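You operate a simulated robot arm through the tools that you are given. There is no shell and no other tool.

You run a simulated two-armed robot. Do the job below in one go: nothing can be reset, and whatever is moved stays where it is left.

TASK
Wrap small bobbin L207 in film on the small turntable.
Fine: roller arm ON, turn the film knob till film covers it on all sides, arm OFF; leave the other bobbins bare.
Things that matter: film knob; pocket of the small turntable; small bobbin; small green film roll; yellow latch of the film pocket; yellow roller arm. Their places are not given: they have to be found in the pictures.

It is judged by the outcome, as a careful person would: the job done as asked, and still so three seconds after it is handed in. It fails if anything else is knocked over, pushed out of place, dropped, spilled or broken. Lids that push on must go on centred and level and be pressed home; caps that screw on are set level and turned clockwise until they are tight.

THE ROBOT
Two 7-joint arms with fingered hands on one trunk that stands fixed in place. Base frame: the origin is at the foot of the trunk, x ahead of it, y to its left, z up. Lengths are in m, angles in rad, forces in N, time in s.
The left shoulder is at [0.07, 0.139, 1.033], the right one opposite. With the tool pointing down near the work surface each hand reaches from about 0.44 to 0.84 m from the base axis, measured 20 degrees to its own side. Payload 3.9 kg a hand.
Tool frame (each hand has its own): the origin (TCP) lies between the finger pads and is the grasp point; the fingertips stand 0.029 m ahead of it; z points along the fingers, y is the line along which they close. Largest opening 0.1 m; the body of the gripper starts 0.034 m behind the TCP. The gripper is a hand of 5 fingers: y runs from the thumb to the fingers, the wrist lies at [-0.015, -0.105, -0.177] in the tool frame, and closing takes about 1.5 s.
Orientation is told as [roll, pitch, yaw] about the base's x, y, z axes, in that order, counted from this pose: with the fingers straight down and the wrist toward the robot, the tool's x, y and z point along [0, 1, 0], [1, 0, 0] and [0, 0, -1] of the base frame.

THE INTERFACE
- The arms move only by the tool move_arm. It takes "left_commands", "right_commands" or both (then of equal length, played together; a hand with none holds still); each is a list of rows, each a list of 7 numbers: the finger opening in m, from 0 to 0.1, then the shift along the tool's x, y, z in m, then the turn, a rotation vector about the tool's x, y, z in rad. In form: [[grip, x, y, z, rx, ry, rz], ...]. A call has 1 to 20 rows; each row shifts and turns the commanded pose from where the row before left it, along the tool's axes as they then stand. Rows are played at 5 a second. More than 0.05 m and 0.15 rad between two rows, or a gripper value outside its range, and nothing of the call is played. Where a pose cannot be reached the arm comes as near as it can. A force on the tool above 40 N (or 10 N above the force at the start of the call, whichever is more), or a blocked arm, ends the call early, and 0.2 s more pass. Each finger travels about 0.153 m/s and halts on what it meets, pressing with about 28 N; the grip force reading is that of the motor and also rises with nothing between the fingers. The clock runs only during rows and for 0.2 s after the last one: add rows that do not move to give the fingers time. It gives the time, the measured TCP pose, the force on the tool (base axes), the opening and the grip force at its end, in the units of the frame above (readings bear some noise), with the torque about the TCP (base axes, N m) and any sound that the robot's microphone picked up.
- Cameras (640 x 400 px; columns grow to the right, rows downward): "scene" is now at [0.1287, 0.0397, 1.3556]; the picture's right is [0.45, -0.90, 0.00], its down [-0.50, -0.25, -0.83] and it looks along [0.74, 0.37, -0.56] (base axes); focal length 321 px, centre (320, 200). "left" rides on the left gripper at [-0.066, -0.086, -0.121] in its tool frame; the picture's right is [-0.76, -0.31, 0.58], its down [0.59, -0.70, 0.40] and it looks along [0.28, 0.64, 0.71] (tool axes); focal length 247 px, centre (320, 200). "right" rides on the right gripper at [0.066, -0.086, -0.121] in its tool frame; the picture's right is [-0.76, 0.31, -0.58], its down [-0.59, -0.70, 0.40] and it looks along [-0.28, 0.64, 0.71] (tool axes); focal length 247 px, centre (320, 200).
- camera(camera): a new picture of that camera. No time passes.
- slide_trunk(by): slides the trunk up (or, below 0, down) by that many m; the arms and the scene camera ride with it, the base frame stays. It gives what a move gives, with no picture.
- preshape(shape, hand): the hand has 5 fingers and takes this shape, open, in about a second: jaw (thumb against the fingers, like two jaws); tri (thumb and two fingers); tip (a fingertip pinch); poke (one finger out to press); point (the index stretched); flat (the hand flat); cup (the hand cupped); fist (a fist). The gripper value then closes the fingers along that shape, each until it touches; the sizes above hold for jaw. It gives what a move gives, with no picture.
- turn_head(pan, tilt): turns the head with the scene camera to pan (to the left, within 1.501 rad either way) and tilt (down, from -0.506 to 1.204), counted from straight ahead of the robot. It gives what a move gives.
- measure_at(camera, pixels): there is no depth. For up to 12 entries [column, row, z] of the newest picture of that camera ("zoom" is the newest enlarged one), the place [x, y] in the base frame at which the ray of that pixel passes the height z, good to about 0.002 m. No time passes.
- close_up(camera, box): a new picture of the part [left, top, right, bottom] of that camera's present view, enlarged. No time passes.
- job_done(): hands the job in; it is judged then, once.

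Leave the grippers open and the arms clear of the work at the hand-in unless told otherwise.

The tools are called after ">>>" as name(argument=value, ...) on one line, values as JSON. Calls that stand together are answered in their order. move_arm: Moves the arms, as the interface text tells. Its arguments: {"type":"object","properties":{"left_commands":{"type":"array","items":{"type":"array","items":{"type":"number"}}},"right_commands":{"type":"array","items":{"type":"array","items":{"type":"number"}}}},"required":[]} The other tools are called the same way: slide_trunk (by) slides the trunk up or down; preshape (shape, hand) gives the hand a shape; turn_head (pan, tilt) turns the head that bears the scene camera; camera (camera) takes a picture; measure_at (camera, pixels) gives the place at which the rays of pixels pass given heights; close_up (camera, box) takes an enlarged picture of a part of a camera's view; job_done () hands the job in.

At the start:

```text
t: 0.0
left_position: [0.42, 0.4351, 1.1428]
left_tcp_rot: [0.0, 0.0, 0.409]
left_force: [-0.3, -0.8, 0.1]
left_torque: [0.01, 0.01, 0.0]
left_finger_gap: 0.0997
left_finger_force: 0.1
left_shape: jaw
right_position: [0.514, 0.0012, 1.0907]
right_tcp_rot: [0.0, -0.003, 0.407]
right_force: [0.4, 0.2, -0.1]
right_torque: [0.02, 0.03, 0.01]
right_finger_gap: 0.0995
right_finger_force: 0.0
right_shape: jaw
trunk travel left (down, up): [-0.675, 0.165]
head pan, tilt: [0.461, 0.592]
```

scene: 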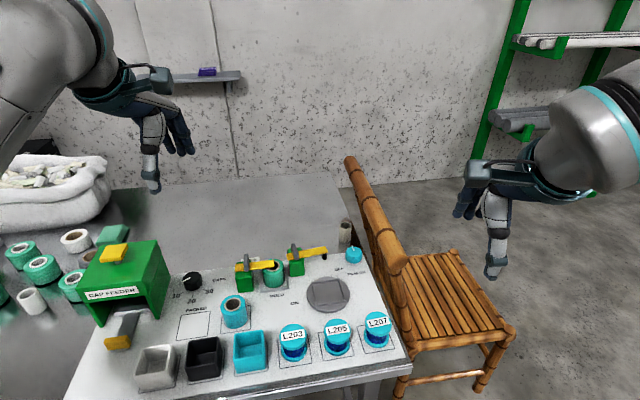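
right: 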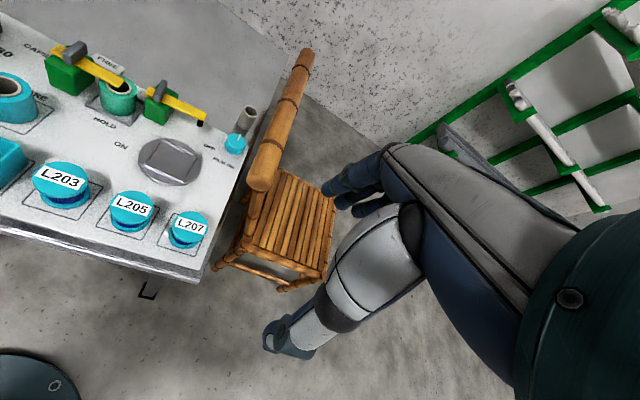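
left: 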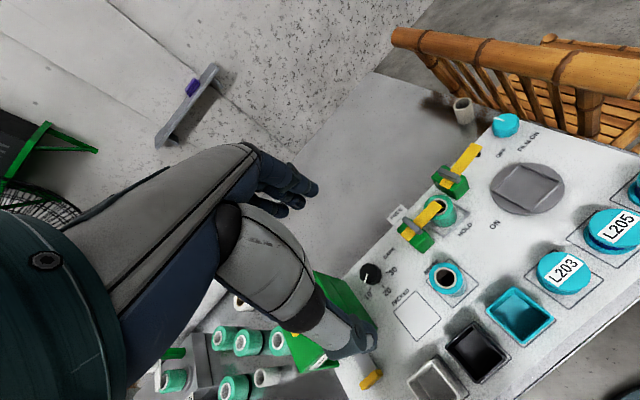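

I see a grey panel with three blue bobbins L203, L205 and L207. There is a grey turntable near (328,293), two yellow latch or arm devices near (255,265) and (308,252), a blue knob near (353,255) labelled FILM?, and a black knob near (192,281). I'll look closer.

>>> close_up(camera="scene", box=[220, 220, 400, 332])

>>> close_up(camera="scene", box=[80, 230, 420, 400])

>>> close_up(camera="right", box=[0, 20, 300, 260])

>>> close_up(camera="left", box=[340, 80, 640, 300])

```text
3.56 times, centred on (310, 276) of scene
```

zoom: 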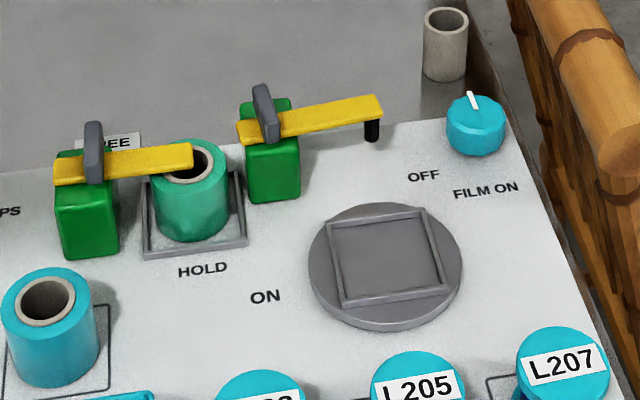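

```text
1.88 times, centred on (250, 315) of scene
```

zoom: 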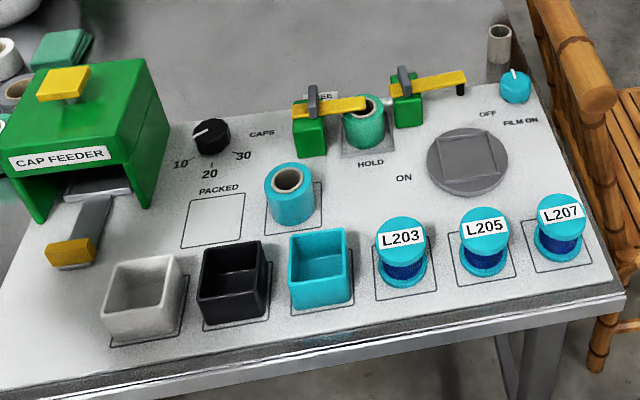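

```text
1.67 times, centred on (150, 140) of right
```

zoom: 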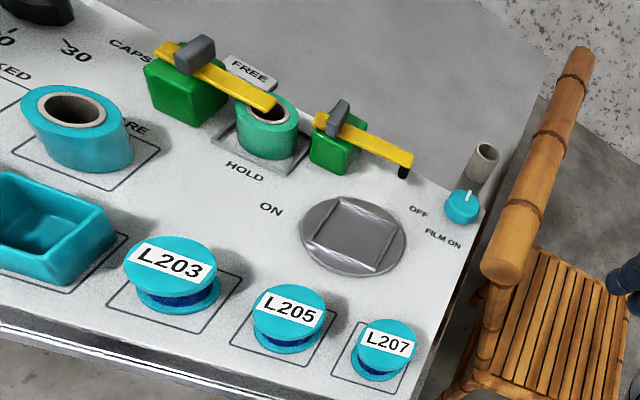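

```text
1.82 times, centred on (490, 190) of left
```

zoom: 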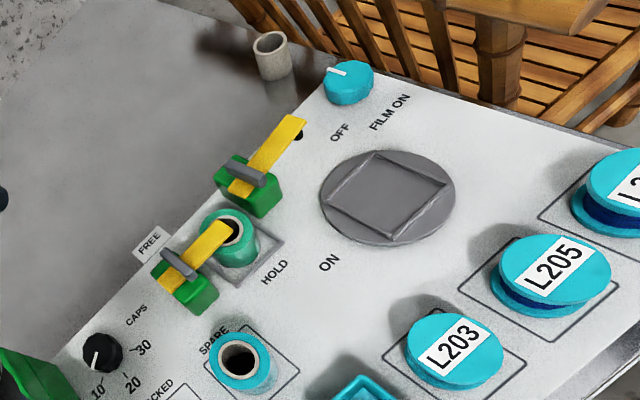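

I want a fuller view of the left side, where other green rolls lie, and of the film pocket. I'll turn the head towards them.

>>> turn_head(pan=0.75, tilt=0.75)

>>> camera(camera="scene")

```text
t: 0.8
left_position: [0.4195, 0.4353, 1.1422]
left_tcp_rot: [0.0, 0.0, 0.407]
left_force: [-0.3, -0.8, -0.6]
left_torque: [-0.01, 0.0, -0.02]
left_finger_gap: 0.0999
left_finger_force: 0.0
left_shape: jaw
right_position: [0.5143, -0.0002, 1.0926]
right_tcp_rot: [0.001, -0.003, 0.407]
right_force: [0.3, -0.2, -0.5]
right_torque: [0.01, -0.01, 0.01]
right_finger_gap: 0.0999
right_finger_force: 0.0
right_shape: jaw
trunk travel left (down, up): [-0.675, 0.165]
head pan, tilt: [0.75, 0.75]
```

```text
taken
```

scene: 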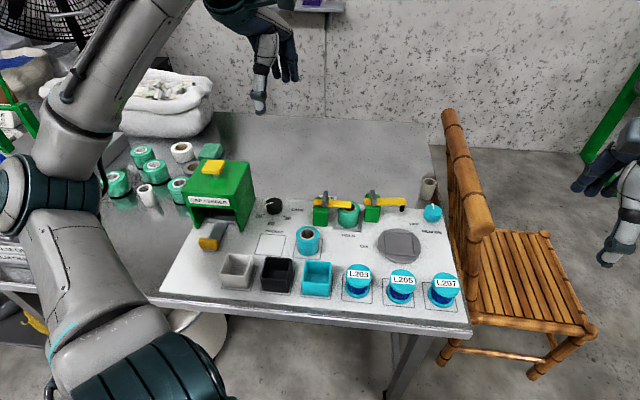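

I need the panel height. I'll intersect rays from two cameras at the turntable centre, scene (398,245) and right (169,161), and at the film knob, scene (432,213) and right (235,144), at several heights.

>>> camera(camera="right")

>>> camera(camera="left")

>>> measure_at(camera="scene", pixels=[[398, 245, 0.7], [398, 245, 0.8], [398, 245, 0.9], [432, 213, 0.7], [432, 213, 0.8], [432, 213, 0.9]])

>>> measure_at(camera="right", pixels=[[169, 161, 0.7], [169, 161, 0.8], [169, 161, 0.9], [235, 144, 0.7], [235, 144, 0.8], [235, 144, 0.9]])

>>> measure_at(camera="left", pixels=[[528, 187, 0.7], [528, 187, 0.8], [528, 187, 0.9], [506, 124, 0.7], [506, 124, 0.8], [506, 124, 0.9]])

```text
taken
```

right: 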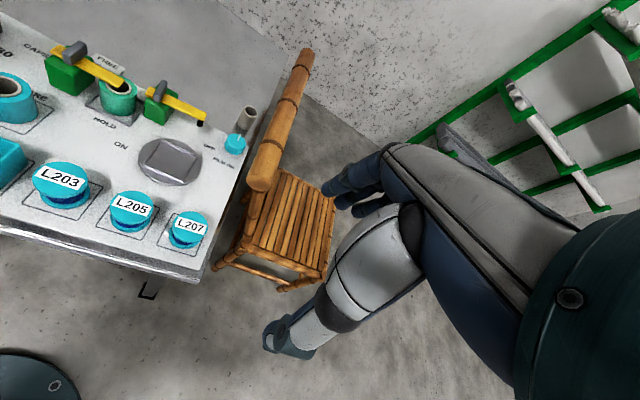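

```text
taken
```

left: 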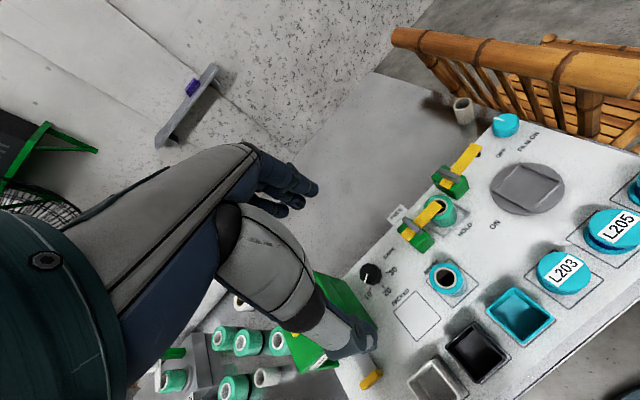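

```text
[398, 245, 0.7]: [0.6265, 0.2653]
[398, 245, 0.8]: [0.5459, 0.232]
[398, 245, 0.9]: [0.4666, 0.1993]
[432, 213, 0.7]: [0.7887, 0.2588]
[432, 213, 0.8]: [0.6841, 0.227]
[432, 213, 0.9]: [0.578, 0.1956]
```

```text
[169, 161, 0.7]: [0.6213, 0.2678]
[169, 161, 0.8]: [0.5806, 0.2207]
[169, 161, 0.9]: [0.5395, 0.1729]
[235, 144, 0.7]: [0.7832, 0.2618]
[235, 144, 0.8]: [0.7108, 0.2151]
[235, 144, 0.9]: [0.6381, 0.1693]
```

```text
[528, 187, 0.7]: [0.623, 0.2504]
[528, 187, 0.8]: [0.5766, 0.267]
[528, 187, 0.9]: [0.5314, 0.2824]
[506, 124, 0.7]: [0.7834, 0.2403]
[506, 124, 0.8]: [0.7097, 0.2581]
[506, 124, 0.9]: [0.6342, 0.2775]
```

The surface comes out near z≈0.71. I'll turn the head to centre the panel and take close-ups.

>>> turn_head(pan=0.5, tilt=0.85)

>>> camera(camera="scene")

>>> close_up(camera="scene", box=[220, 120, 380, 220])

```text
t: 1.6
left_position: [0.4208, 0.434, 1.1412]
left_tcp_rot: [-0.001, -0.001, 0.41]
left_force: [0.4, -0.5, 0.9]
left_torque: [-0.01, 0.0, 0.01]
left_finger_gap: 0.1
left_finger_force: 0.0
left_shape: jaw
right_position: [0.5137, -0.0005, 1.0915]
right_tcp_rot: [0.001, -0.004, 0.407]
right_force: [0.2, -0.4, 1.0]
right_torque: [0.02, -0.01, 0.02]
right_finger_gap: 0.1
right_finger_force: 0.0
right_shape: jaw
trunk travel left (down, up): [-0.675, 0.165]
head pan, tilt: [0.499, 0.85]
```

```text
taken
```

scene: 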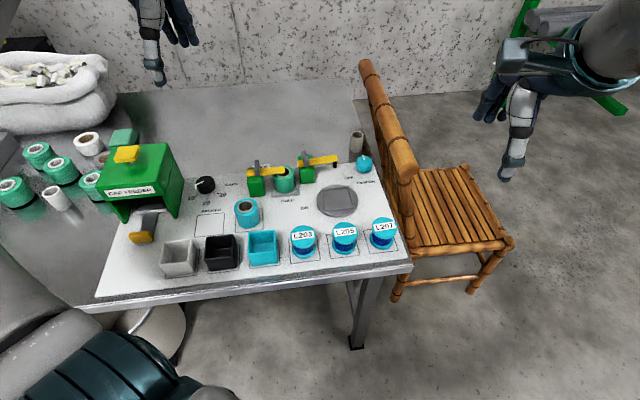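

```text
4.00 times, centred on (300, 170) of scene
```

zoom: 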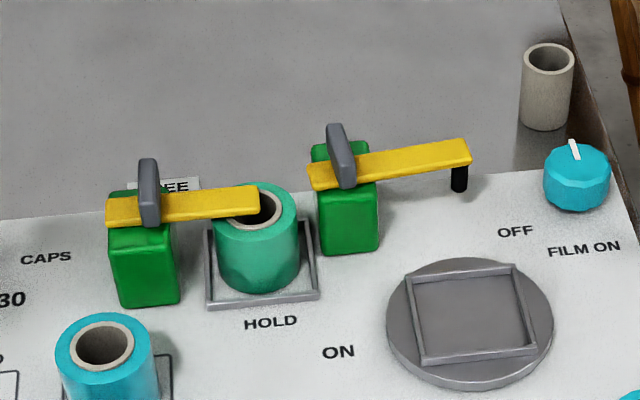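

I'll zoom both hand cameras onto the latch and roller-arm area to learn their states.

>>> close_up(camera="left", box=[370, 140, 530, 260])

>>> close_up(camera="right", box=[30, 20, 270, 170])

>>> close_up(camera="scene", box=[270, 140, 430, 260])

>>> close_up(camera="scene", box=[0, 110, 200, 235])

```text
3.33 times, centred on (450, 200) of left
```

zoom: 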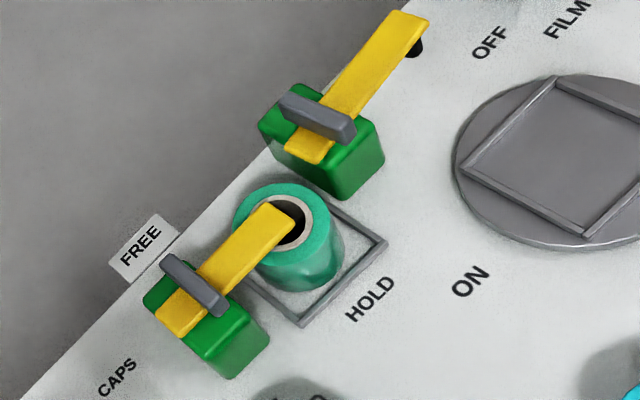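

```text
2.67 times, centred on (150, 95) of right
```

zoom: 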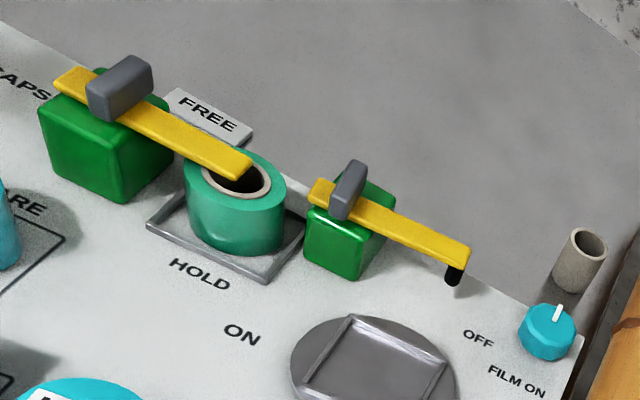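

```text
3.33 times, centred on (350, 200) of scene
```

zoom: 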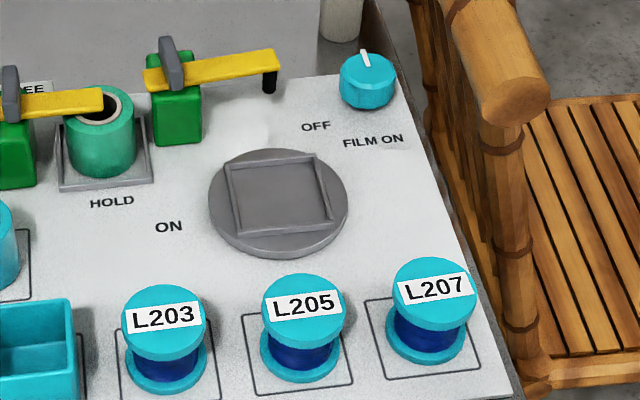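

```text
3.20 times, centred on (100, 172) of scene
```

zoom: 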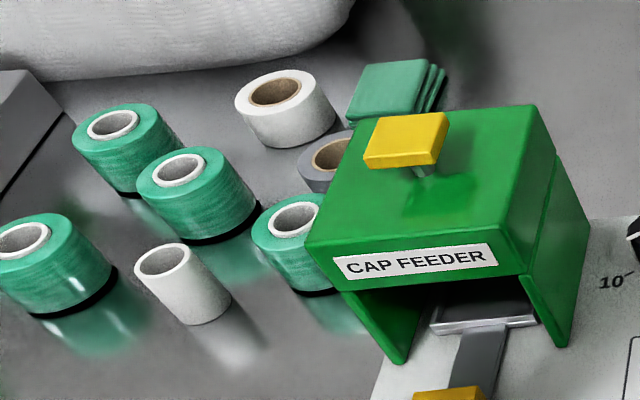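

The latch bar lies over the green roll, so it reads as HOLD. The roller arm points towards OFF. Next I'll triangulate the panel surface from the "ON" lettering at scene (304,208), right (121,145) and left (495,224), and fix other features.

>>> measure_at(camera="scene", pixels=[[304.4, 207.8, 0.68], [304.4, 207.8, 0.7], [304.4, 207.8, 0.72]])

>>> measure_at(camera="right", pixels=[[120.7, 144.9, 0.68], [120.7, 144.9, 0.7], [120.7, 144.9, 0.72]])

>>> measure_at(camera="left", pixels=[[495, 224, 0.68], [495, 224, 0.7], [495, 224, 0.72]])

```text
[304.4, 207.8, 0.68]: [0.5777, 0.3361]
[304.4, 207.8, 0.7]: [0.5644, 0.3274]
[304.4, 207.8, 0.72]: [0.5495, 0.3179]
```

```text
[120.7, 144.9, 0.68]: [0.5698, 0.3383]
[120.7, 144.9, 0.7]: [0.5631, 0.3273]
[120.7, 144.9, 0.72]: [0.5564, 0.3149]
```

```text
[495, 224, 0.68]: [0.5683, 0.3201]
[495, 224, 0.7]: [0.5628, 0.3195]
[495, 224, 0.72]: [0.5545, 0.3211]
```

The panel surface is at z≈0.70. I'll re-take the close-up of the right part of the panel and measure key points from it.

>>> close_up(camera="scene", box=[254, 140, 446, 260])

>>> measure_at(camera="zoom", pixels=[[278, 202, 0.715], [225, 165, 0.72], [315, 152, 0.72], [333, 215, 0.72], [240, 235, 0.72], [432, 292, 0.75], [426, 330, 0.71], [303, 300, 0.75], [163, 322, 0.75], [367, 80, 0.72], [178, 65, 0.76], [270, 85, 0.74]])

>>> measure_at(camera="zoom", pixels=[[366, 299, 0.7], [388, 380, 0.7], [480, 370, 0.7], [243, 315, 0.7], [263, 397, 0.7], [352, 382, 0.7], [115, 330, 0.7], [397, 78, 0.7], [523, 397, 0.7], [332, 60, 0.7]])

```text
3.33 times, centred on (350, 200) of scene
```

zoom: 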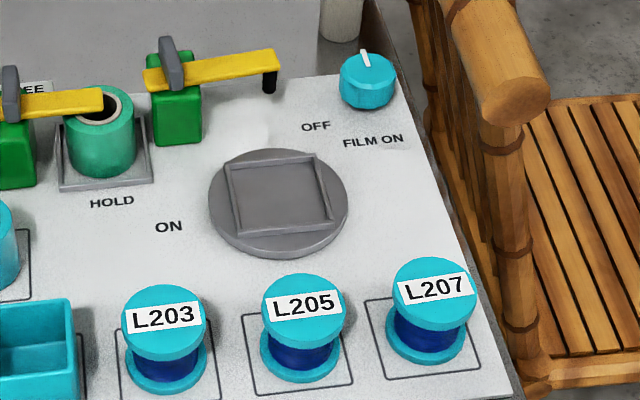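

```text
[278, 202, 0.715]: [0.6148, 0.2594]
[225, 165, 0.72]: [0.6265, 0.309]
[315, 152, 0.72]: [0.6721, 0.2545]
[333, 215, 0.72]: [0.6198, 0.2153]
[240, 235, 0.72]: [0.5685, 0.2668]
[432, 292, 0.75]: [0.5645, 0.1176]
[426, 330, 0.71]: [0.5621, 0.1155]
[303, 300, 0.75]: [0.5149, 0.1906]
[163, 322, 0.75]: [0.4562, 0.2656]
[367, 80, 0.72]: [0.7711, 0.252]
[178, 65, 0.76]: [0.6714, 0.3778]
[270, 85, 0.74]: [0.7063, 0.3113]
```

```text
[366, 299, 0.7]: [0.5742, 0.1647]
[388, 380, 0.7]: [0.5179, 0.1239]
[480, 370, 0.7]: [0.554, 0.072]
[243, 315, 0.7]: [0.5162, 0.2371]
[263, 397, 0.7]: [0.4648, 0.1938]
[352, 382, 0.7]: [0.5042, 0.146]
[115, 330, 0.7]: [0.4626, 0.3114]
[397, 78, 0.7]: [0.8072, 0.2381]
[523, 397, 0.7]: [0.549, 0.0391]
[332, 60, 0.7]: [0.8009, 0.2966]
```

The panel is rotated about 0.62 rad, L207 stands near (0.564, 0.118) and the pocket is near (0.618, 0.260). Now I'll triangulate the roller (scene zoom (269,92), right (200,125)), the grey handle top, the knob top and the bobbin top.

>>> measure_at(camera="zoom", pixels=[[269, 92, 0.7], [269, 92, 0.72], [269, 92, 0.74], [167, 40, 0.76], [167, 40, 0.8], [279, 62, 0.74], [279, 62, 0.78], [367, 68, 0.72], [367, 68, 0.74], [432, 287, 0.73], [432, 287, 0.75], [432, 287, 0.77]])

>>> close_up(camera="right", box=[100, 70, 260, 170])

```text
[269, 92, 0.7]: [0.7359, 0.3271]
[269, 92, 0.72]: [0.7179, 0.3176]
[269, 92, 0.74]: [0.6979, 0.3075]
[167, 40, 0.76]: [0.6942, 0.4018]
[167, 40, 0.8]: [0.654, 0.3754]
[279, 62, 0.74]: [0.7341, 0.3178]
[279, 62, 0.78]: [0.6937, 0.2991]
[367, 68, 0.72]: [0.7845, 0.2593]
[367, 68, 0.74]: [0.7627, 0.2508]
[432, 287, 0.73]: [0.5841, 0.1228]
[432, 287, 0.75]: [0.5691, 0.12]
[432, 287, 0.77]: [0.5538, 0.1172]
```

```text
4.00 times, centred on (180, 120) of right
```

zoom: 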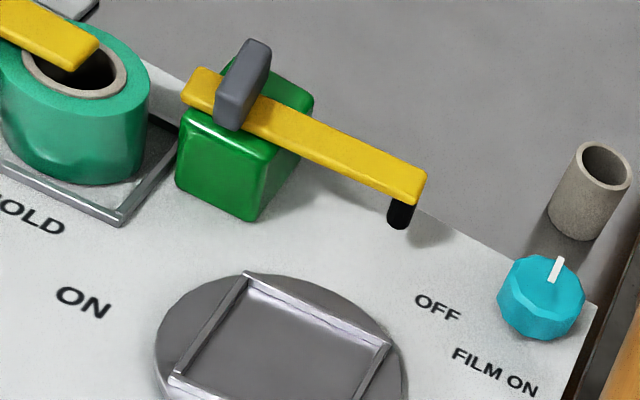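

From this right close-up I'll measure the roller bottom (399,227), the arm tip (425,185), the handle top (257,45), the knob top (541,285), the white tube base (570,235) and the knob base.

>>> measure_at(camera="zoom", pixels=[[399, 226, 0.7], [399, 226, 0.72], [399, 226, 0.74], [257, 45, 0.76], [257, 45, 0.8], [424, 185, 0.74], [424, 185, 0.78], [547, 283, 0.72], [547, 283, 0.74], [572, 232, 0.7], [572, 232, 0.68], [604, 160, 0.74]])

>>> close_up(camera="scene", box=[330, 130, 410, 180])

```text
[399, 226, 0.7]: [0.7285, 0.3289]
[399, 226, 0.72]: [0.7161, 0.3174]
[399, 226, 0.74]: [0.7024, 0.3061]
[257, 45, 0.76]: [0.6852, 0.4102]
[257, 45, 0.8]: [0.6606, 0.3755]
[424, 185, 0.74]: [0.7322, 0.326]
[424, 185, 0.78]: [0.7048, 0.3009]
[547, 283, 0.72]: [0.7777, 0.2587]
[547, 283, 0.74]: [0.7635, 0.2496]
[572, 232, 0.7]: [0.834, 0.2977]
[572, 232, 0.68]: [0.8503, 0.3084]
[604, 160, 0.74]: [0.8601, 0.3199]
```

```text
8.00 times, centred on (370, 155) of scene
```

zoom: 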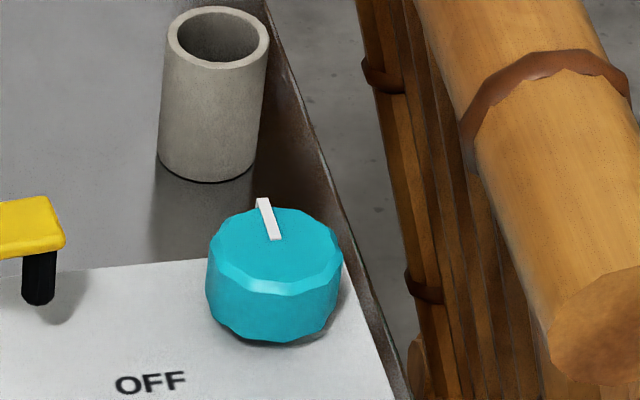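

The roller is near (0.713, 0.316) with its bottom at z≈0.724. The handle top is near z≈0.79 and the knob top near z≈0.735. Next I'll find how near and how tall the chair back is, since it stands beside the knob: rail end at scene (405,168) and right (258,180), rail top at scene (365,65) and right (303,55).

>>> measure_at(camera="scene", pixels=[[406, 176, 0.7], [406, 176, 0.8], [406, 176, 0.9], [367, 66, 0.7], [367, 66, 0.8], [367, 66, 0.9]])

>>> measure_at(camera="right", pixels=[[258, 190, 0.7], [258, 190, 0.8], [258, 190, 0.9], [305, 50, 0.7], [305, 50, 0.8], [305, 50, 0.9]])

>>> measure_at(camera="zoom", pixels=[[276, 250, 0.735], [265, 200, 0.735], [212, 260, 0.735], [338, 265, 0.735], [275, 340, 0.7], [218, 95, 0.74], [208, 170, 0.7]])

```text
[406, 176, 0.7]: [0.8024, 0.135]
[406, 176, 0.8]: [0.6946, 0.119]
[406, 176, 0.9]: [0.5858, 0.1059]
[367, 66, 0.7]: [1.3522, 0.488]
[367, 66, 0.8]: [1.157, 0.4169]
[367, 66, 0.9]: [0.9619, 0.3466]
```

```text
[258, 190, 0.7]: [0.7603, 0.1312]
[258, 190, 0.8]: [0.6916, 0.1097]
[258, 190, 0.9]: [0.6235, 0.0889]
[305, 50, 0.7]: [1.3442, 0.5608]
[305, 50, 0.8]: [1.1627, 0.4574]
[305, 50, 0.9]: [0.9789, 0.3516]
```

```text
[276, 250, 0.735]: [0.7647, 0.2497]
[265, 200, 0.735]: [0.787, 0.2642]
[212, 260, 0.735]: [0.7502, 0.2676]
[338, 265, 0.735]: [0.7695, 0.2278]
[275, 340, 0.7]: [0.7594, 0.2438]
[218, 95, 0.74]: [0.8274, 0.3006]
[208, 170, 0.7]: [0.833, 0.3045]
```

The chair rail passes close to the knob, about 5 cm to its side and at z≈0.8–0.9, so I'll have to be careful there. First I'll move the right hand away to the right and yaw it left. That leaves the workspace free for the left hand and turns the right camera into a side observer.

>>> move_arm(right_commands=[[0.1, -0.0303, -0.0308, 0, 0, 0, 0], [0.1, -0.0303, -0.0308, 0, 0, 0, 0], [0.1, -0.0303, -0.0308, 0, 0, 0, 0], [0.1, -0.0303, -0.0308, 0, 0, 0, 0], [0.1, -0.0303, -0.0308, 0, 0, 0, 0], [0.1, -0.0303, -0.0308, 0, 0, 0, 0], [0.1, -0.0303, -0.0308, 0, 0, 0, 0], [0.1, 0, 0, 0, 0, 0, -0.145], [0.1, 0, 0, 0, 0, 0, -0.145], [0.1, 0, 0, 0, 0, 0, -0.145], [0.1, 0, 0, 0, 0, 0, -0.145], [0.1, 0, 0, 0, 0, 0, -0.145], [0.1, 0, 0, 0, 0, 0, -0.145]])

>>> camera(camera="right")

>>> camera(camera="scene")

```text
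t: 4.4
left_position: [0.4201, 0.4367, 1.1425]
left_tcp_rot: [0.0, 0.0, 0.409]
left_force: [0.0, -0.1, 0.3]
left_torque: [0.02, -0.04, -0.02]
left_finger_gap: 0.0998
left_finger_force: 0.1
left_shape: jaw
right_position: [0.4578, -0.1413, 1.0901]
right_tcp_rot: [0.0, -0.002, 0.407]
right_force: [0.7, 1.0, -0.9]
right_torque: [-0.02, -0.03, 0.02]
right_finger_gap: 0.0996
right_finger_force: 0.0
right_shape: jaw
right hand out of reach, approached as far as the arm can: row 4, 5, 6, 7, 8, 9, 10, 11, 12, 13
trunk travel left (down, up): [-0.675, 0.165]
head pan, tilt: [0.499, 0.85]
```

```text
taken
```

right: 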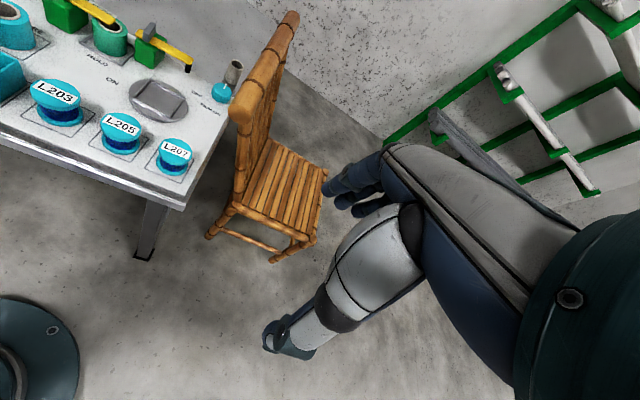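

```text
taken
```

scene: 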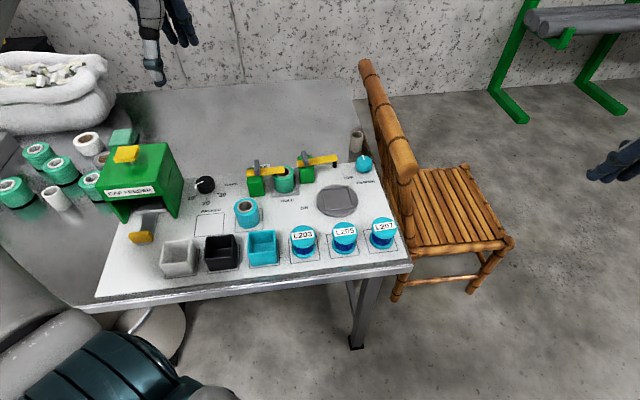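

The right hand stopped at its reach limit (0.458, −0.141). I'll shift it further right, slightly forward, with a small turn to the left.

>>> move_arm(right_commands=[[0.1, -0.036, -0.005, 0, 0, 0, 0], [0.1, -0.036, -0.005, 0, 0, 0, 0], [0.1, -0.036, -0.005, 0, 0, 0, 0], [0.1, 0, 0, 0, 0, 0, -0.14], [0.1, 0, 0, 0, 0, 0, -0.14], [0.1, 0, 0, 0, 0, 0, -0.14]])

>>> camera(camera="right")

```text
t: 5.8
left_position: [0.4204, 0.4356, 1.1422]
left_tcp_rot: [0.0, 0.001, 0.407]
left_force: [-0.8, 0.5, 0.8]
left_torque: [0.0, 0.01, 0.02]
left_finger_gap: 0.1
left_finger_force: 0.0
left_shape: jaw
right_position: [0.4576, -0.1429, 1.0905]
right_tcp_rot: [0.0, -0.001, 0.406]
right_force: [-0.2, -0.1, -0.3]
right_torque: [0.0, 0.03, -0.03]
right_finger_gap: 0.0994
right_finger_force: 0.1
right_shape: jaw
right hand out of reach, approached as far as the arm can: row 1, 2, 3, 4, 5, 6
trunk travel left (down, up): [-0.675, 0.165]
head pan, tilt: [0.499, 0.85]
```

```text
taken
```

right: 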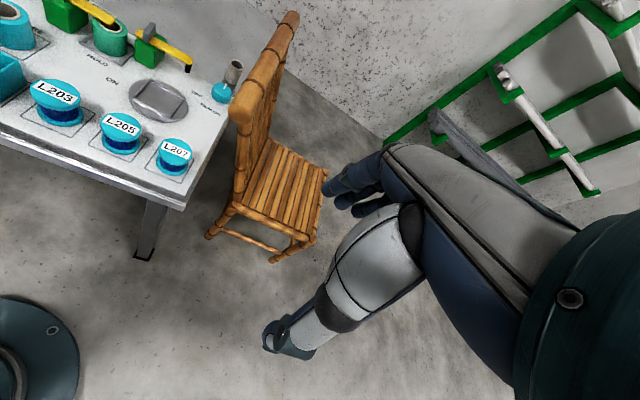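

Still no movement. The yaw of 0.41 may be the limit out to the right, so I'll test by turning the yaw back to the right in place.

>>> move_arm(right_commands=[[0.1, 0, 0, 0, 0, 0, 0.14], [0.1, 0, 0, 0, 0, 0, 0.14], [0.1, 0, 0, 0, 0, 0, 0.14]])

```text
t: 6.6
left_position: [0.4202, 0.4348, 1.1425]
left_tcp_rot: [0.001, -0.001, 0.409]
left_force: [-0.4, -0.3, -0.8]
left_torque: [0.02, 0.0, 0.0]
left_finger_gap: 0.0998
left_finger_force: 0.2
left_shape: jaw
right_position: [0.4581, -0.1379, 1.0903]
right_tcp_rot: [0.001, -0.002, -0.017]
right_force: [0.2, 0.6, 0.3]
right_torque: [0.01, 0.0, -0.01]
right_finger_gap: 0.1
right_finger_force: 0.1
right_shape: jaw
trunk travel left (down, up): [-0.675, 0.165]
head pan, tilt: [0.499, 0.85]
```

That worked: the yaw is now about 0, and commands restart from the held pose. Now I'll move the right hand to the right.

>>> move_arm(right_commands=[[0.1, -0.045, 0.0, 0, 0, 0, 0.05], [0.1, -0.045, 0.0, 0, 0, 0, 0.05], [0.1, -0.045, 0.0, 0, 0, 0, 0.05], [0.1, -0.045, 0.0, 0, 0, 0, 0]])

>>> camera(camera="right")

```text
t: 7.6
left_position: [0.4189, 0.4338, 1.1425]
left_tcp_rot: [0.0, 0.0, 0.408]
left_force: [0.4, 0.0, 0.6]
left_torque: [0.0, 0.02, -0.02]
left_finger_gap: 0.1
left_finger_force: 0.0
left_shape: jaw
right_position: [0.4425, -0.3169, 1.0872]
right_tcp_rot: [0.005, 0.0, -0.167]
right_force: [0.2, -0.4, -0.5]
right_torque: [-0.03, -0.02, 0.03]
right_finger_gap: 0.0998
right_finger_force: 0.0
right_shape: jaw
right hand out of reach, approached as far as the arm can: row 4
trunk travel left (down, up): [-0.675, 0.165]
head pan, tilt: [0.499, 0.85]
```

```text
taken
```

right: 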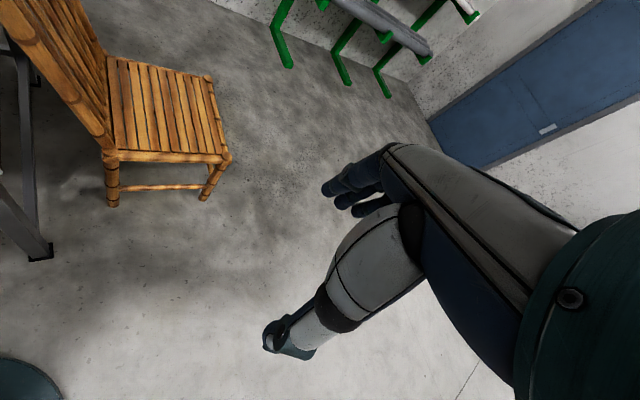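

The right hand is now well clear. I'll move the left hand, keeping it high, to a point above L207 near (0.563, 0.117), z≈0.98.

>>> move_arm(left_commands=[[0.1, -0.0436, 0.0006, 0.02, 0, 0, 0], [0.1, -0.0436, 0.0006, 0.02, 0, 0, 0], [0.1, -0.0436, 0.0006, 0.02, 0, 0, 0], [0.1, -0.0436, 0.0006, 0.02, 0, 0, 0], [0.1, -0.0436, 0.0006, 0.02, 0, 0, 0], [0.1, -0.0436, 0.0006, 0.02, 0, 0, 0], [0.1, -0.0436, 0.0006, 0.02, 0, 0, 0], [0.1, -0.0436, 0.0006, 0.02, 0, 0, 0]])

>>> camera(camera="left")

>>> camera(camera="scene")

```text
t: 9.4
left_position: [0.566, 0.1157, 0.9839]
left_tcp_rot: [0.001, -0.002, 0.407]
left_force: [-0.1, 0.0, -0.5]
left_torque: [0.04, -0.01, -0.03]
left_finger_gap: 0.0997
left_finger_force: 0.0
left_shape: jaw
right_position: [0.4441, -0.3187, 1.0866]
right_tcp_rot: [0.004, -0.001, -0.166]
right_force: [-0.1, -0.4, -0.2]
right_torque: [0.03, 0.0, 0.0]
right_finger_gap: 0.0999
right_finger_force: 0.0
right_shape: jaw
trunk travel left (down, up): [-0.675, 0.165]
head pan, tilt: [0.499, 0.85]
```

```text
taken
```

left: 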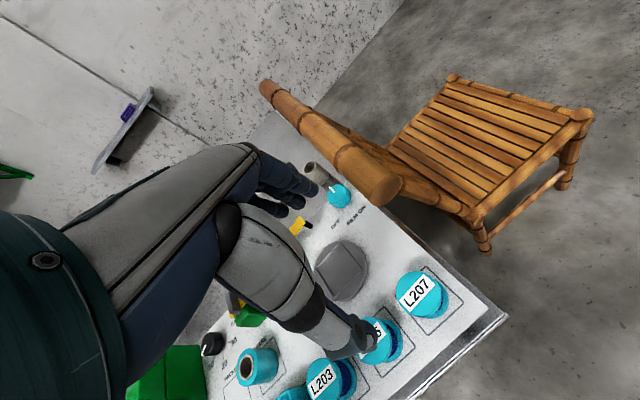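

```text
taken
```

scene: 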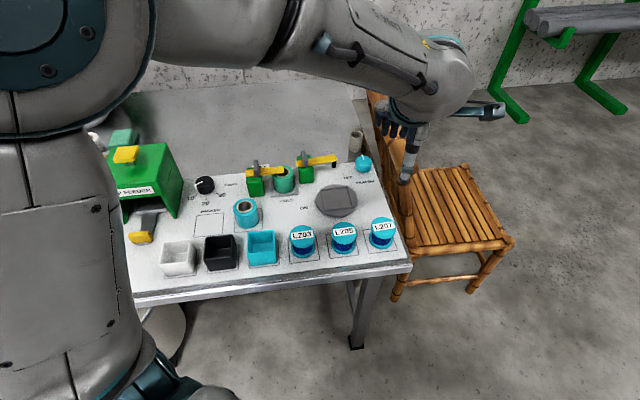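

The hand is above the area; L207 shows at left (418,295). I'll zoom in to measure the bobbin's flange rims and the pocket from this nearly overhead view.

>>> close_up(camera="left", box=[300, 220, 500, 345])

>>> close_up(camera="scene", box=[330, 200, 410, 250])

```text
3.20 times, centred on (400, 282) of left
```

zoom: 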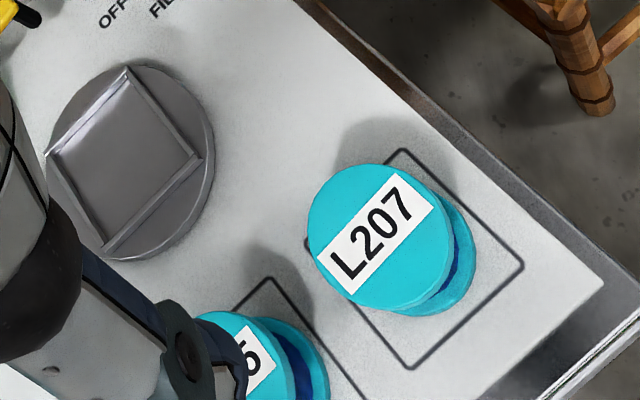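

```text
8.00 times, centred on (370, 225) of scene
```

zoom: 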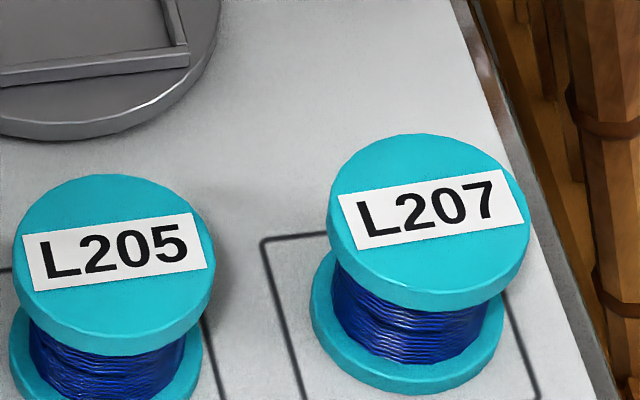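

I'll measure the top flange edges from the current scene zoom, then re-zoom the left camera and do the same there.

>>> measure_at(camera="zoom", pixels=[[428, 215, 0.75], [428, 215, 0.76], [428, 215, 0.77], [328, 222, 0.76], [530, 218, 0.76], [420, 134, 0.76], [432, 295, 0.76], [407, 325, 0.71], [310, 305, 0.708], [503, 305, 0.708], [400, 394, 0.7]])

>>> close_up(camera="left", box=[300, 220, 500, 345])

>>> measure_at(camera="zoom", pixels=[[381, 237, 0.75], [381, 237, 0.76], [381, 237, 0.77], [308, 225, 0.76], [453, 245, 0.76], [402, 150, 0.7], [523, 265, 0.7], [410, 370, 0.7], [307, 240, 0.7], [478, 240, 0.708]])

>>> measure_at(camera="zoom", pixels=[[126, 66, 0.72], [201, 154, 0.72], [105, 255, 0.72], [46, 150, 0.72], [126, 78, 0.71], [190, 155, 0.71], [105, 243, 0.71], [60, 153, 0.71], [130, 60, 0.71], [214, 160, 0.71], [130, 262, 0.71]])

```text
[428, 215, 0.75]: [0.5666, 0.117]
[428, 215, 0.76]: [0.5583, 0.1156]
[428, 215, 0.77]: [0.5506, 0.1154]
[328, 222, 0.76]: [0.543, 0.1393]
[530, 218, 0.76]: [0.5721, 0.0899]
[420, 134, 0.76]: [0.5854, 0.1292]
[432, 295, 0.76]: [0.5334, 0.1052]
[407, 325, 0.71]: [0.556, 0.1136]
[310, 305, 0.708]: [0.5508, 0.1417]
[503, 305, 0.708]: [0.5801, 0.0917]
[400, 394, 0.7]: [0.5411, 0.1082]
```

```text
3.20 times, centred on (400, 282) of left
```

zoom: 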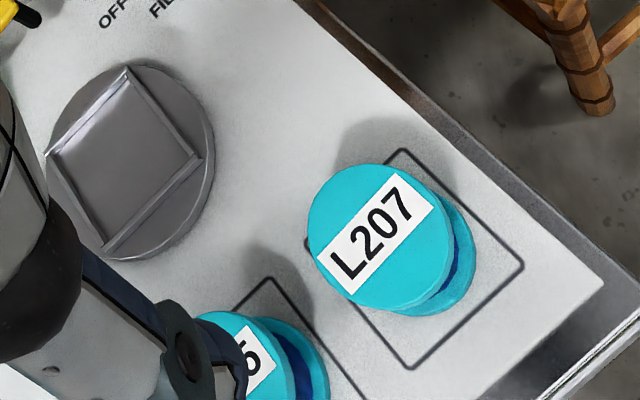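

```text
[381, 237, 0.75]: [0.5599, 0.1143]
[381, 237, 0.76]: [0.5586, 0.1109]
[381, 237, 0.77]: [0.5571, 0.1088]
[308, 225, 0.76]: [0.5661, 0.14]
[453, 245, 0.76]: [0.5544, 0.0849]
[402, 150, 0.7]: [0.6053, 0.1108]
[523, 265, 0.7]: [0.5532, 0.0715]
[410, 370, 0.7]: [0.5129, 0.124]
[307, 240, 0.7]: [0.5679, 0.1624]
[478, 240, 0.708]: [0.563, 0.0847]
```

```text
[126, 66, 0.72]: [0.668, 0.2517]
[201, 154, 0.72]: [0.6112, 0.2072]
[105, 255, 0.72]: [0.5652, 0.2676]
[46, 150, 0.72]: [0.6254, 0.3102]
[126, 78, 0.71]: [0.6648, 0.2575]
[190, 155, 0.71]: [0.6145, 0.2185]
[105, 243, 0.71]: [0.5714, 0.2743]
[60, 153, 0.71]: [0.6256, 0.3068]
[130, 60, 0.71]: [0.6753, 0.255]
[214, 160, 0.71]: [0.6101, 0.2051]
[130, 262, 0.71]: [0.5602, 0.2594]
```

The bobbin centre is near (0.563, 0.116) with its top at z≈0.752 and flange diameter about 0.058. The pocket centre is near (0.6175, 0.2595), with an inside width of about 0.065. I'll lower the left hand part way and check.

>>> move_arm(left_commands=[[0.1, 0.0015, -0.0026, 0.043, 0, 0, 0], [0.1, 0, 0, 0.043, 0, 0, 0], [0.1, 0, 0, 0.043, 0, 0, 0]])

>>> camera(camera="left")

>>> close_up(camera="scene", box=[300, 90, 460, 280])

```text
t: 10.2
left_position: [0.5666, 0.121, 0.866]
left_tcp_rot: [-0.065, 0.005, 0.429]
left_force: [0.0, -0.4, 0.2]
left_torque: [-0.02, 0.04, 0.0]
left_finger_gap: 0.0998
left_finger_force: 0.1
left_shape: jaw
right_position: [0.4435, -0.3141, 1.088]
right_tcp_rot: [0.0, -0.003, -0.163]
right_force: [0.4, -0.2, -0.5]
right_torque: [-0.02, 0.05, 0.0]
right_finger_gap: 0.0998
right_finger_force: 0.0
right_shape: jaw
trunk travel left (down, up): [-0.675, 0.165]
head pan, tilt: [0.499, 0.85]
```

```text
taken
```

left: 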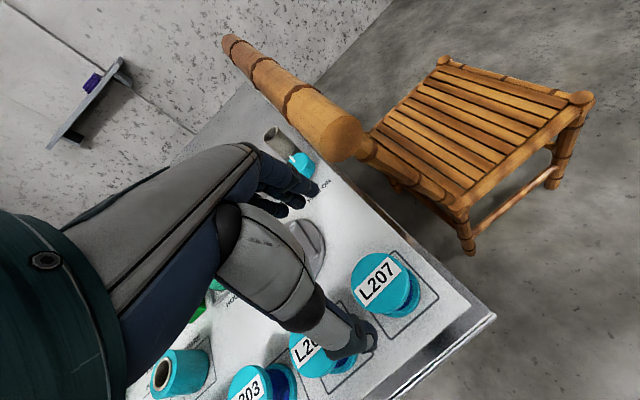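

```text
2.11 times, centred on (380, 185) of scene
```

zoom: 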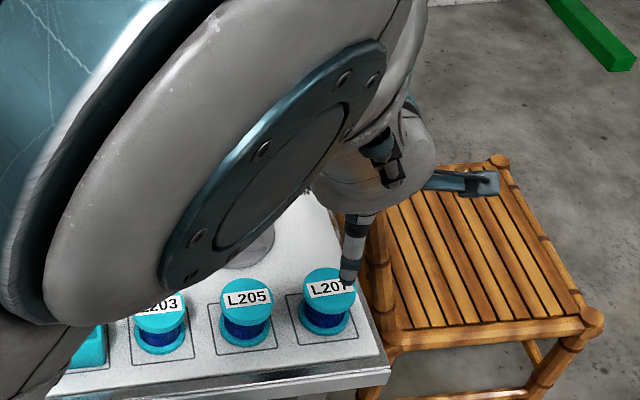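

The pose reads slightly rolled (−0.065). I'll hold for a moment to see whether that is just motion lag.

>>> move_arm(left_commands=[[0.1, 0, 0, 0, 0, 0, 0], [0.1, 0, 0, 0, 0, 0, 0]])

>>> camera(camera="scene")

```text
t: 10.8
left_position: [0.5665, 0.1221, 0.8637]
left_tcp_rot: [-0.057, 0.007, 0.431]
left_force: [-0.5, -0.4, -0.7]
left_torque: [0.05, -0.02, -0.01]
left_finger_gap: 0.1
left_finger_force: 0.2
left_shape: jaw
right_position: [0.4427, -0.316, 1.0882]
right_tcp_rot: [0.002, 0.0, -0.164]
right_force: [0.3, 0.9, -0.1]
right_torque: [0.01, 0.04, -0.01]
right_finger_gap: 0.0997
right_finger_force: 0.0
right_shape: jaw
trunk travel left (down, up): [-0.675, 0.165]
head pan, tilt: [0.499, 0.85]
```

```text
taken
```

scene: 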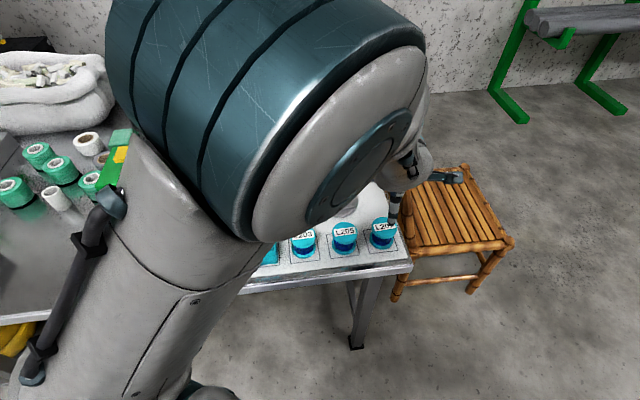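

The arm is folded high with its elbow in front of the head, and the hand stays slightly rolled. Raising the trunk should let the arm extend downward more naturally, so I'll raise it by 0.12 m and check.

>>> slide_trunk(by=0.12)

>>> camera(camera="scene")

>>> camera(camera="left")

```text
t: 12.3
left_position: [0.5662, 0.1245, 0.9787]
left_tcp_rot: [-0.053, 0.018, 0.437]
left_force: [0.3, 0.1, 0.6]
left_torque: [-0.01, -0.02, 0.04]
left_finger_gap: 0.0997
left_finger_force: 0.0
left_shape: jaw
right_position: [0.4433, -0.3168, 1.2073]
right_tcp_rot: [0.002, 0.0, -0.163]
right_force: [0.7, -0.7, -0.5]
right_torque: [-0.02, -0.03, 0.01]
right_finger_gap: 0.0999
right_finger_force: 0.0
right_shape: jaw
trunk travel left (down, up): [-0.795, 0.045]
head pan, tilt: [0.499, 0.85]
```

```text
taken
```

scene: 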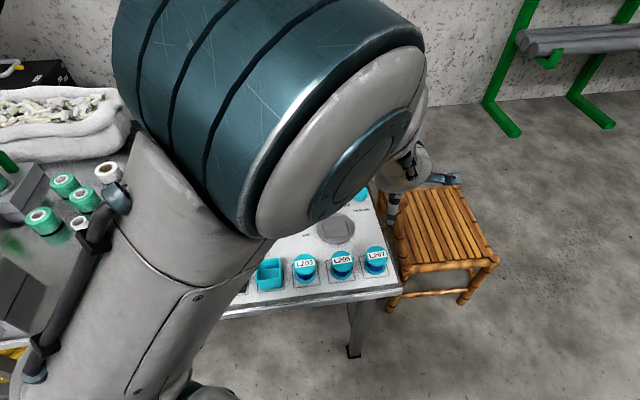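

```text
taken
```

left: 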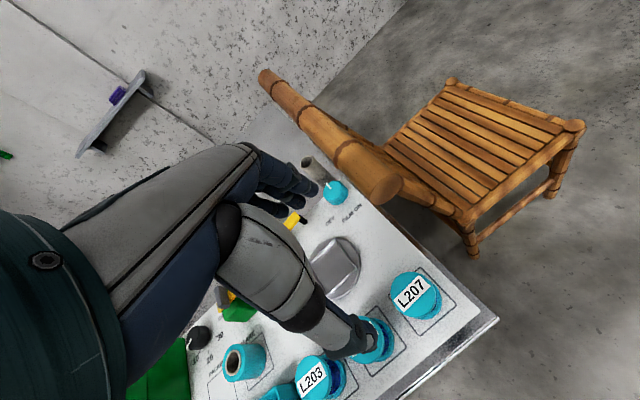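

The hand is now at z≈0.979. I'll command a small orientation correction to level it and see whether the arm follows.

>>> move_arm(left_commands=[[0.1, 0, 0, 0, -0.0387, 0.0404, 0], [0.1, 0, 0, 0, 0, 0, 0]])

```text
t: 12.9
left_position: [0.5643, 0.1253, 0.9746]
left_tcp_rot: [-0.014, -0.013, 0.441]
left_force: [0.6, 0.2, -0.8]
left_torque: [-0.04, -0.01, 0.0]
left_finger_gap: 0.0999
left_finger_force: 0.0
left_shape: jaw
right_position: [0.444, -0.3156, 1.207]
right_tcp_rot: [0.002, -0.003, -0.164]
right_force: [0.6, -0.1, 0.8]
right_torque: [0.05, 0.0, 0.01]
right_finger_gap: 0.0997
right_finger_force: 0.0
right_shape: jaw
trunk travel left (down, up): [-0.795, 0.045]
head pan, tilt: [0.499, 0.85]
```

That follows. Now I'll lower to z≈0.855 over L207 with the remaining level correction, keeping the trunk raised.

>>> move_arm(left_commands=[[0.1, -0.0078, -0.0052, 0.04, 0.0058, 0.0183, 0], [0.1, 0, 0, 0.04, 0, 0, 0], [0.1, 0, 0, 0.04, 0, 0, 0], [0.1, 0, 0, 0, 0, 0, 0]])

>>> camera(camera="scene")

>>> camera(camera="left")

```text
t: 13.9
left_position: [0.5636, 0.1253, 0.852]
left_tcp_rot: [0.028, -0.019, 0.438]
left_force: [-0.1, 0.6, 0.3]
left_torque: [0.01, -0.01, -0.02]
left_finger_gap: 0.0999
left_finger_force: 0.0
left_shape: jaw
right_position: [0.443, -0.3152, 1.2085]
right_tcp_rot: [0.001, -0.001, -0.164]
right_force: [0.4, -0.1, 0.3]
right_torque: [-0.01, 0.0, 0.03]
right_finger_gap: 0.0997
right_finger_force: 0.0
right_shape: jaw
trunk travel left (down, up): [-0.795, 0.045]
head pan, tilt: [0.499, 0.85]
```

```text
taken
```

scene: 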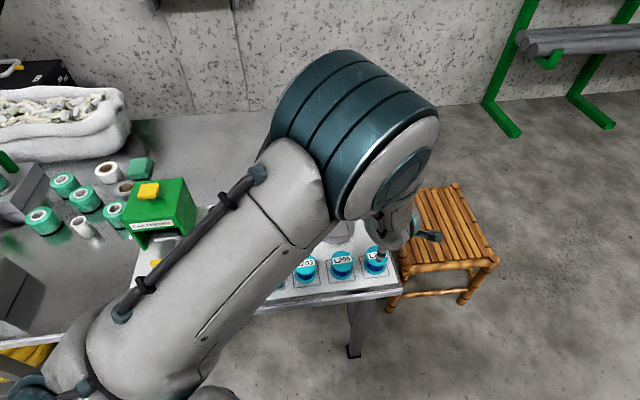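

```text
taken
```

left: 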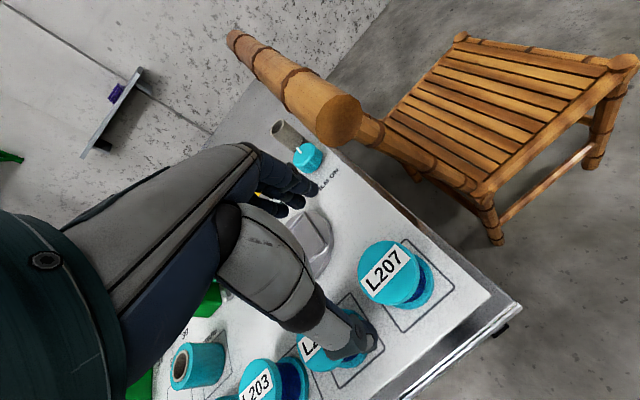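

The clearer posture works better. The hand sits about 9 mm too far left (y 0.125 versus 0.116) and slightly tilted. I'll correct that while lowering to z≈0.80.

>>> move_arm(left_commands=[[0.1, -0.0085, -0.0045, 0.0, 0.0291, -0.0172, 0], [0.1, 0, 0, 0.025, 0, 0, 0], [0.1, 0, 0, 0.025, 0, 0, 0], [0.1, 0, 0, 0, 0, 0, 0]])

>>> camera(camera="left")

>>> close_up(camera="scene", box=[330, 210, 450, 285])

```text
t: 14.9
left_position: [0.5597, 0.1151, 0.7994]
left_tcp_rot: [0.038, -0.002, 0.416]
left_force: [-0.1, 0.0, 1.0]
left_torque: [0.04, 0.0, 0.0]
left_finger_gap: 0.0998
left_finger_force: 0.0
left_shape: jaw
right_position: [0.4432, -0.3155, 1.2079]
right_tcp_rot: [0.001, -0.002, -0.164]
right_force: [-0.8, 1.0, -0.2]
right_torque: [0.0, -0.01, 0.0]
right_finger_gap: 0.0999
right_finger_force: 0.1
right_shape: jaw
trunk travel left (down, up): [-0.795, 0.045]
head pan, tilt: [0.499, 0.85]
```

```text
taken
```

left: 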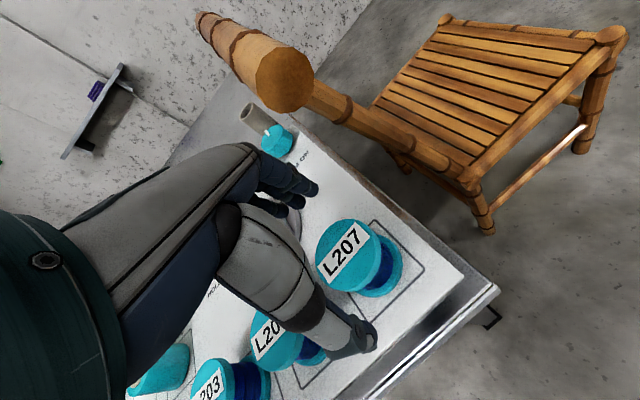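

```text
5.33 times, centred on (390, 248) of scene
```

zoom: 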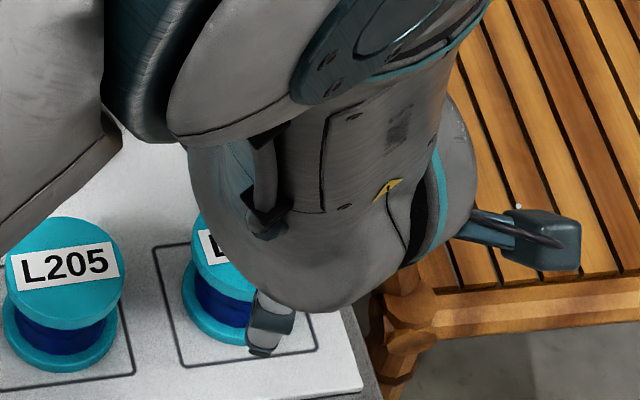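

Before going lower, I'll check the clearance between the fingers and the chair rail end, seen at left (285,82).

>>> measure_at(camera="left", pixels=[[285, 82, 0.75], [285, 82, 0.8], [285, 82, 0.85], [285, 112, 0.75], [285, 112, 0.8], [350, 253, 0.752], [318, 250, 0.752], [381, 245, 0.752], [348, 220, 0.752], [349, 290, 0.752]])

```text
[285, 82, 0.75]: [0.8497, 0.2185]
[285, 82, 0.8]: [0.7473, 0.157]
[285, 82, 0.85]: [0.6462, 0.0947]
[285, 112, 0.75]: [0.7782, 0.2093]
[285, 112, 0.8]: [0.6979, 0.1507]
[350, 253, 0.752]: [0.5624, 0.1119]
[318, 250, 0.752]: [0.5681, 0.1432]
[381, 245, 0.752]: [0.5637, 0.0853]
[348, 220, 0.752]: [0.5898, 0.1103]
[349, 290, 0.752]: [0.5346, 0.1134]
```

The top flange centre from this view is about (0.563, 0.113). The rail end is about 9 cm or more ahead of the TCP. I'll look closely at the fingers against the rail.

>>> close_up(camera="left", box=[180, 20, 440, 380])

>>> camera(camera="right")

```text
1.11 times, centred on (310, 200) of left
```

zoom: 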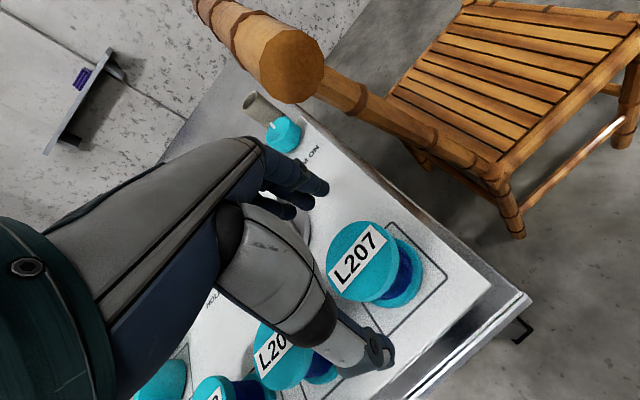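

```text
taken
```

right: 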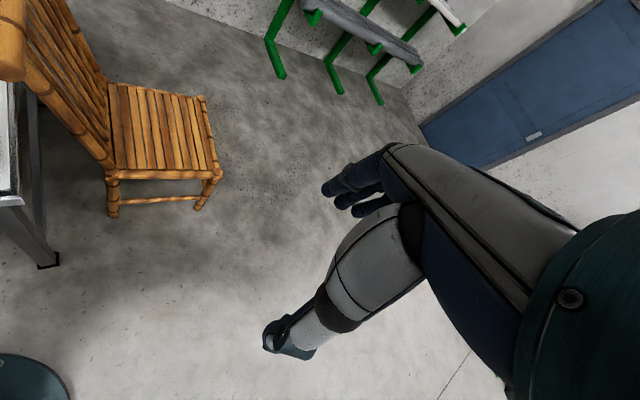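

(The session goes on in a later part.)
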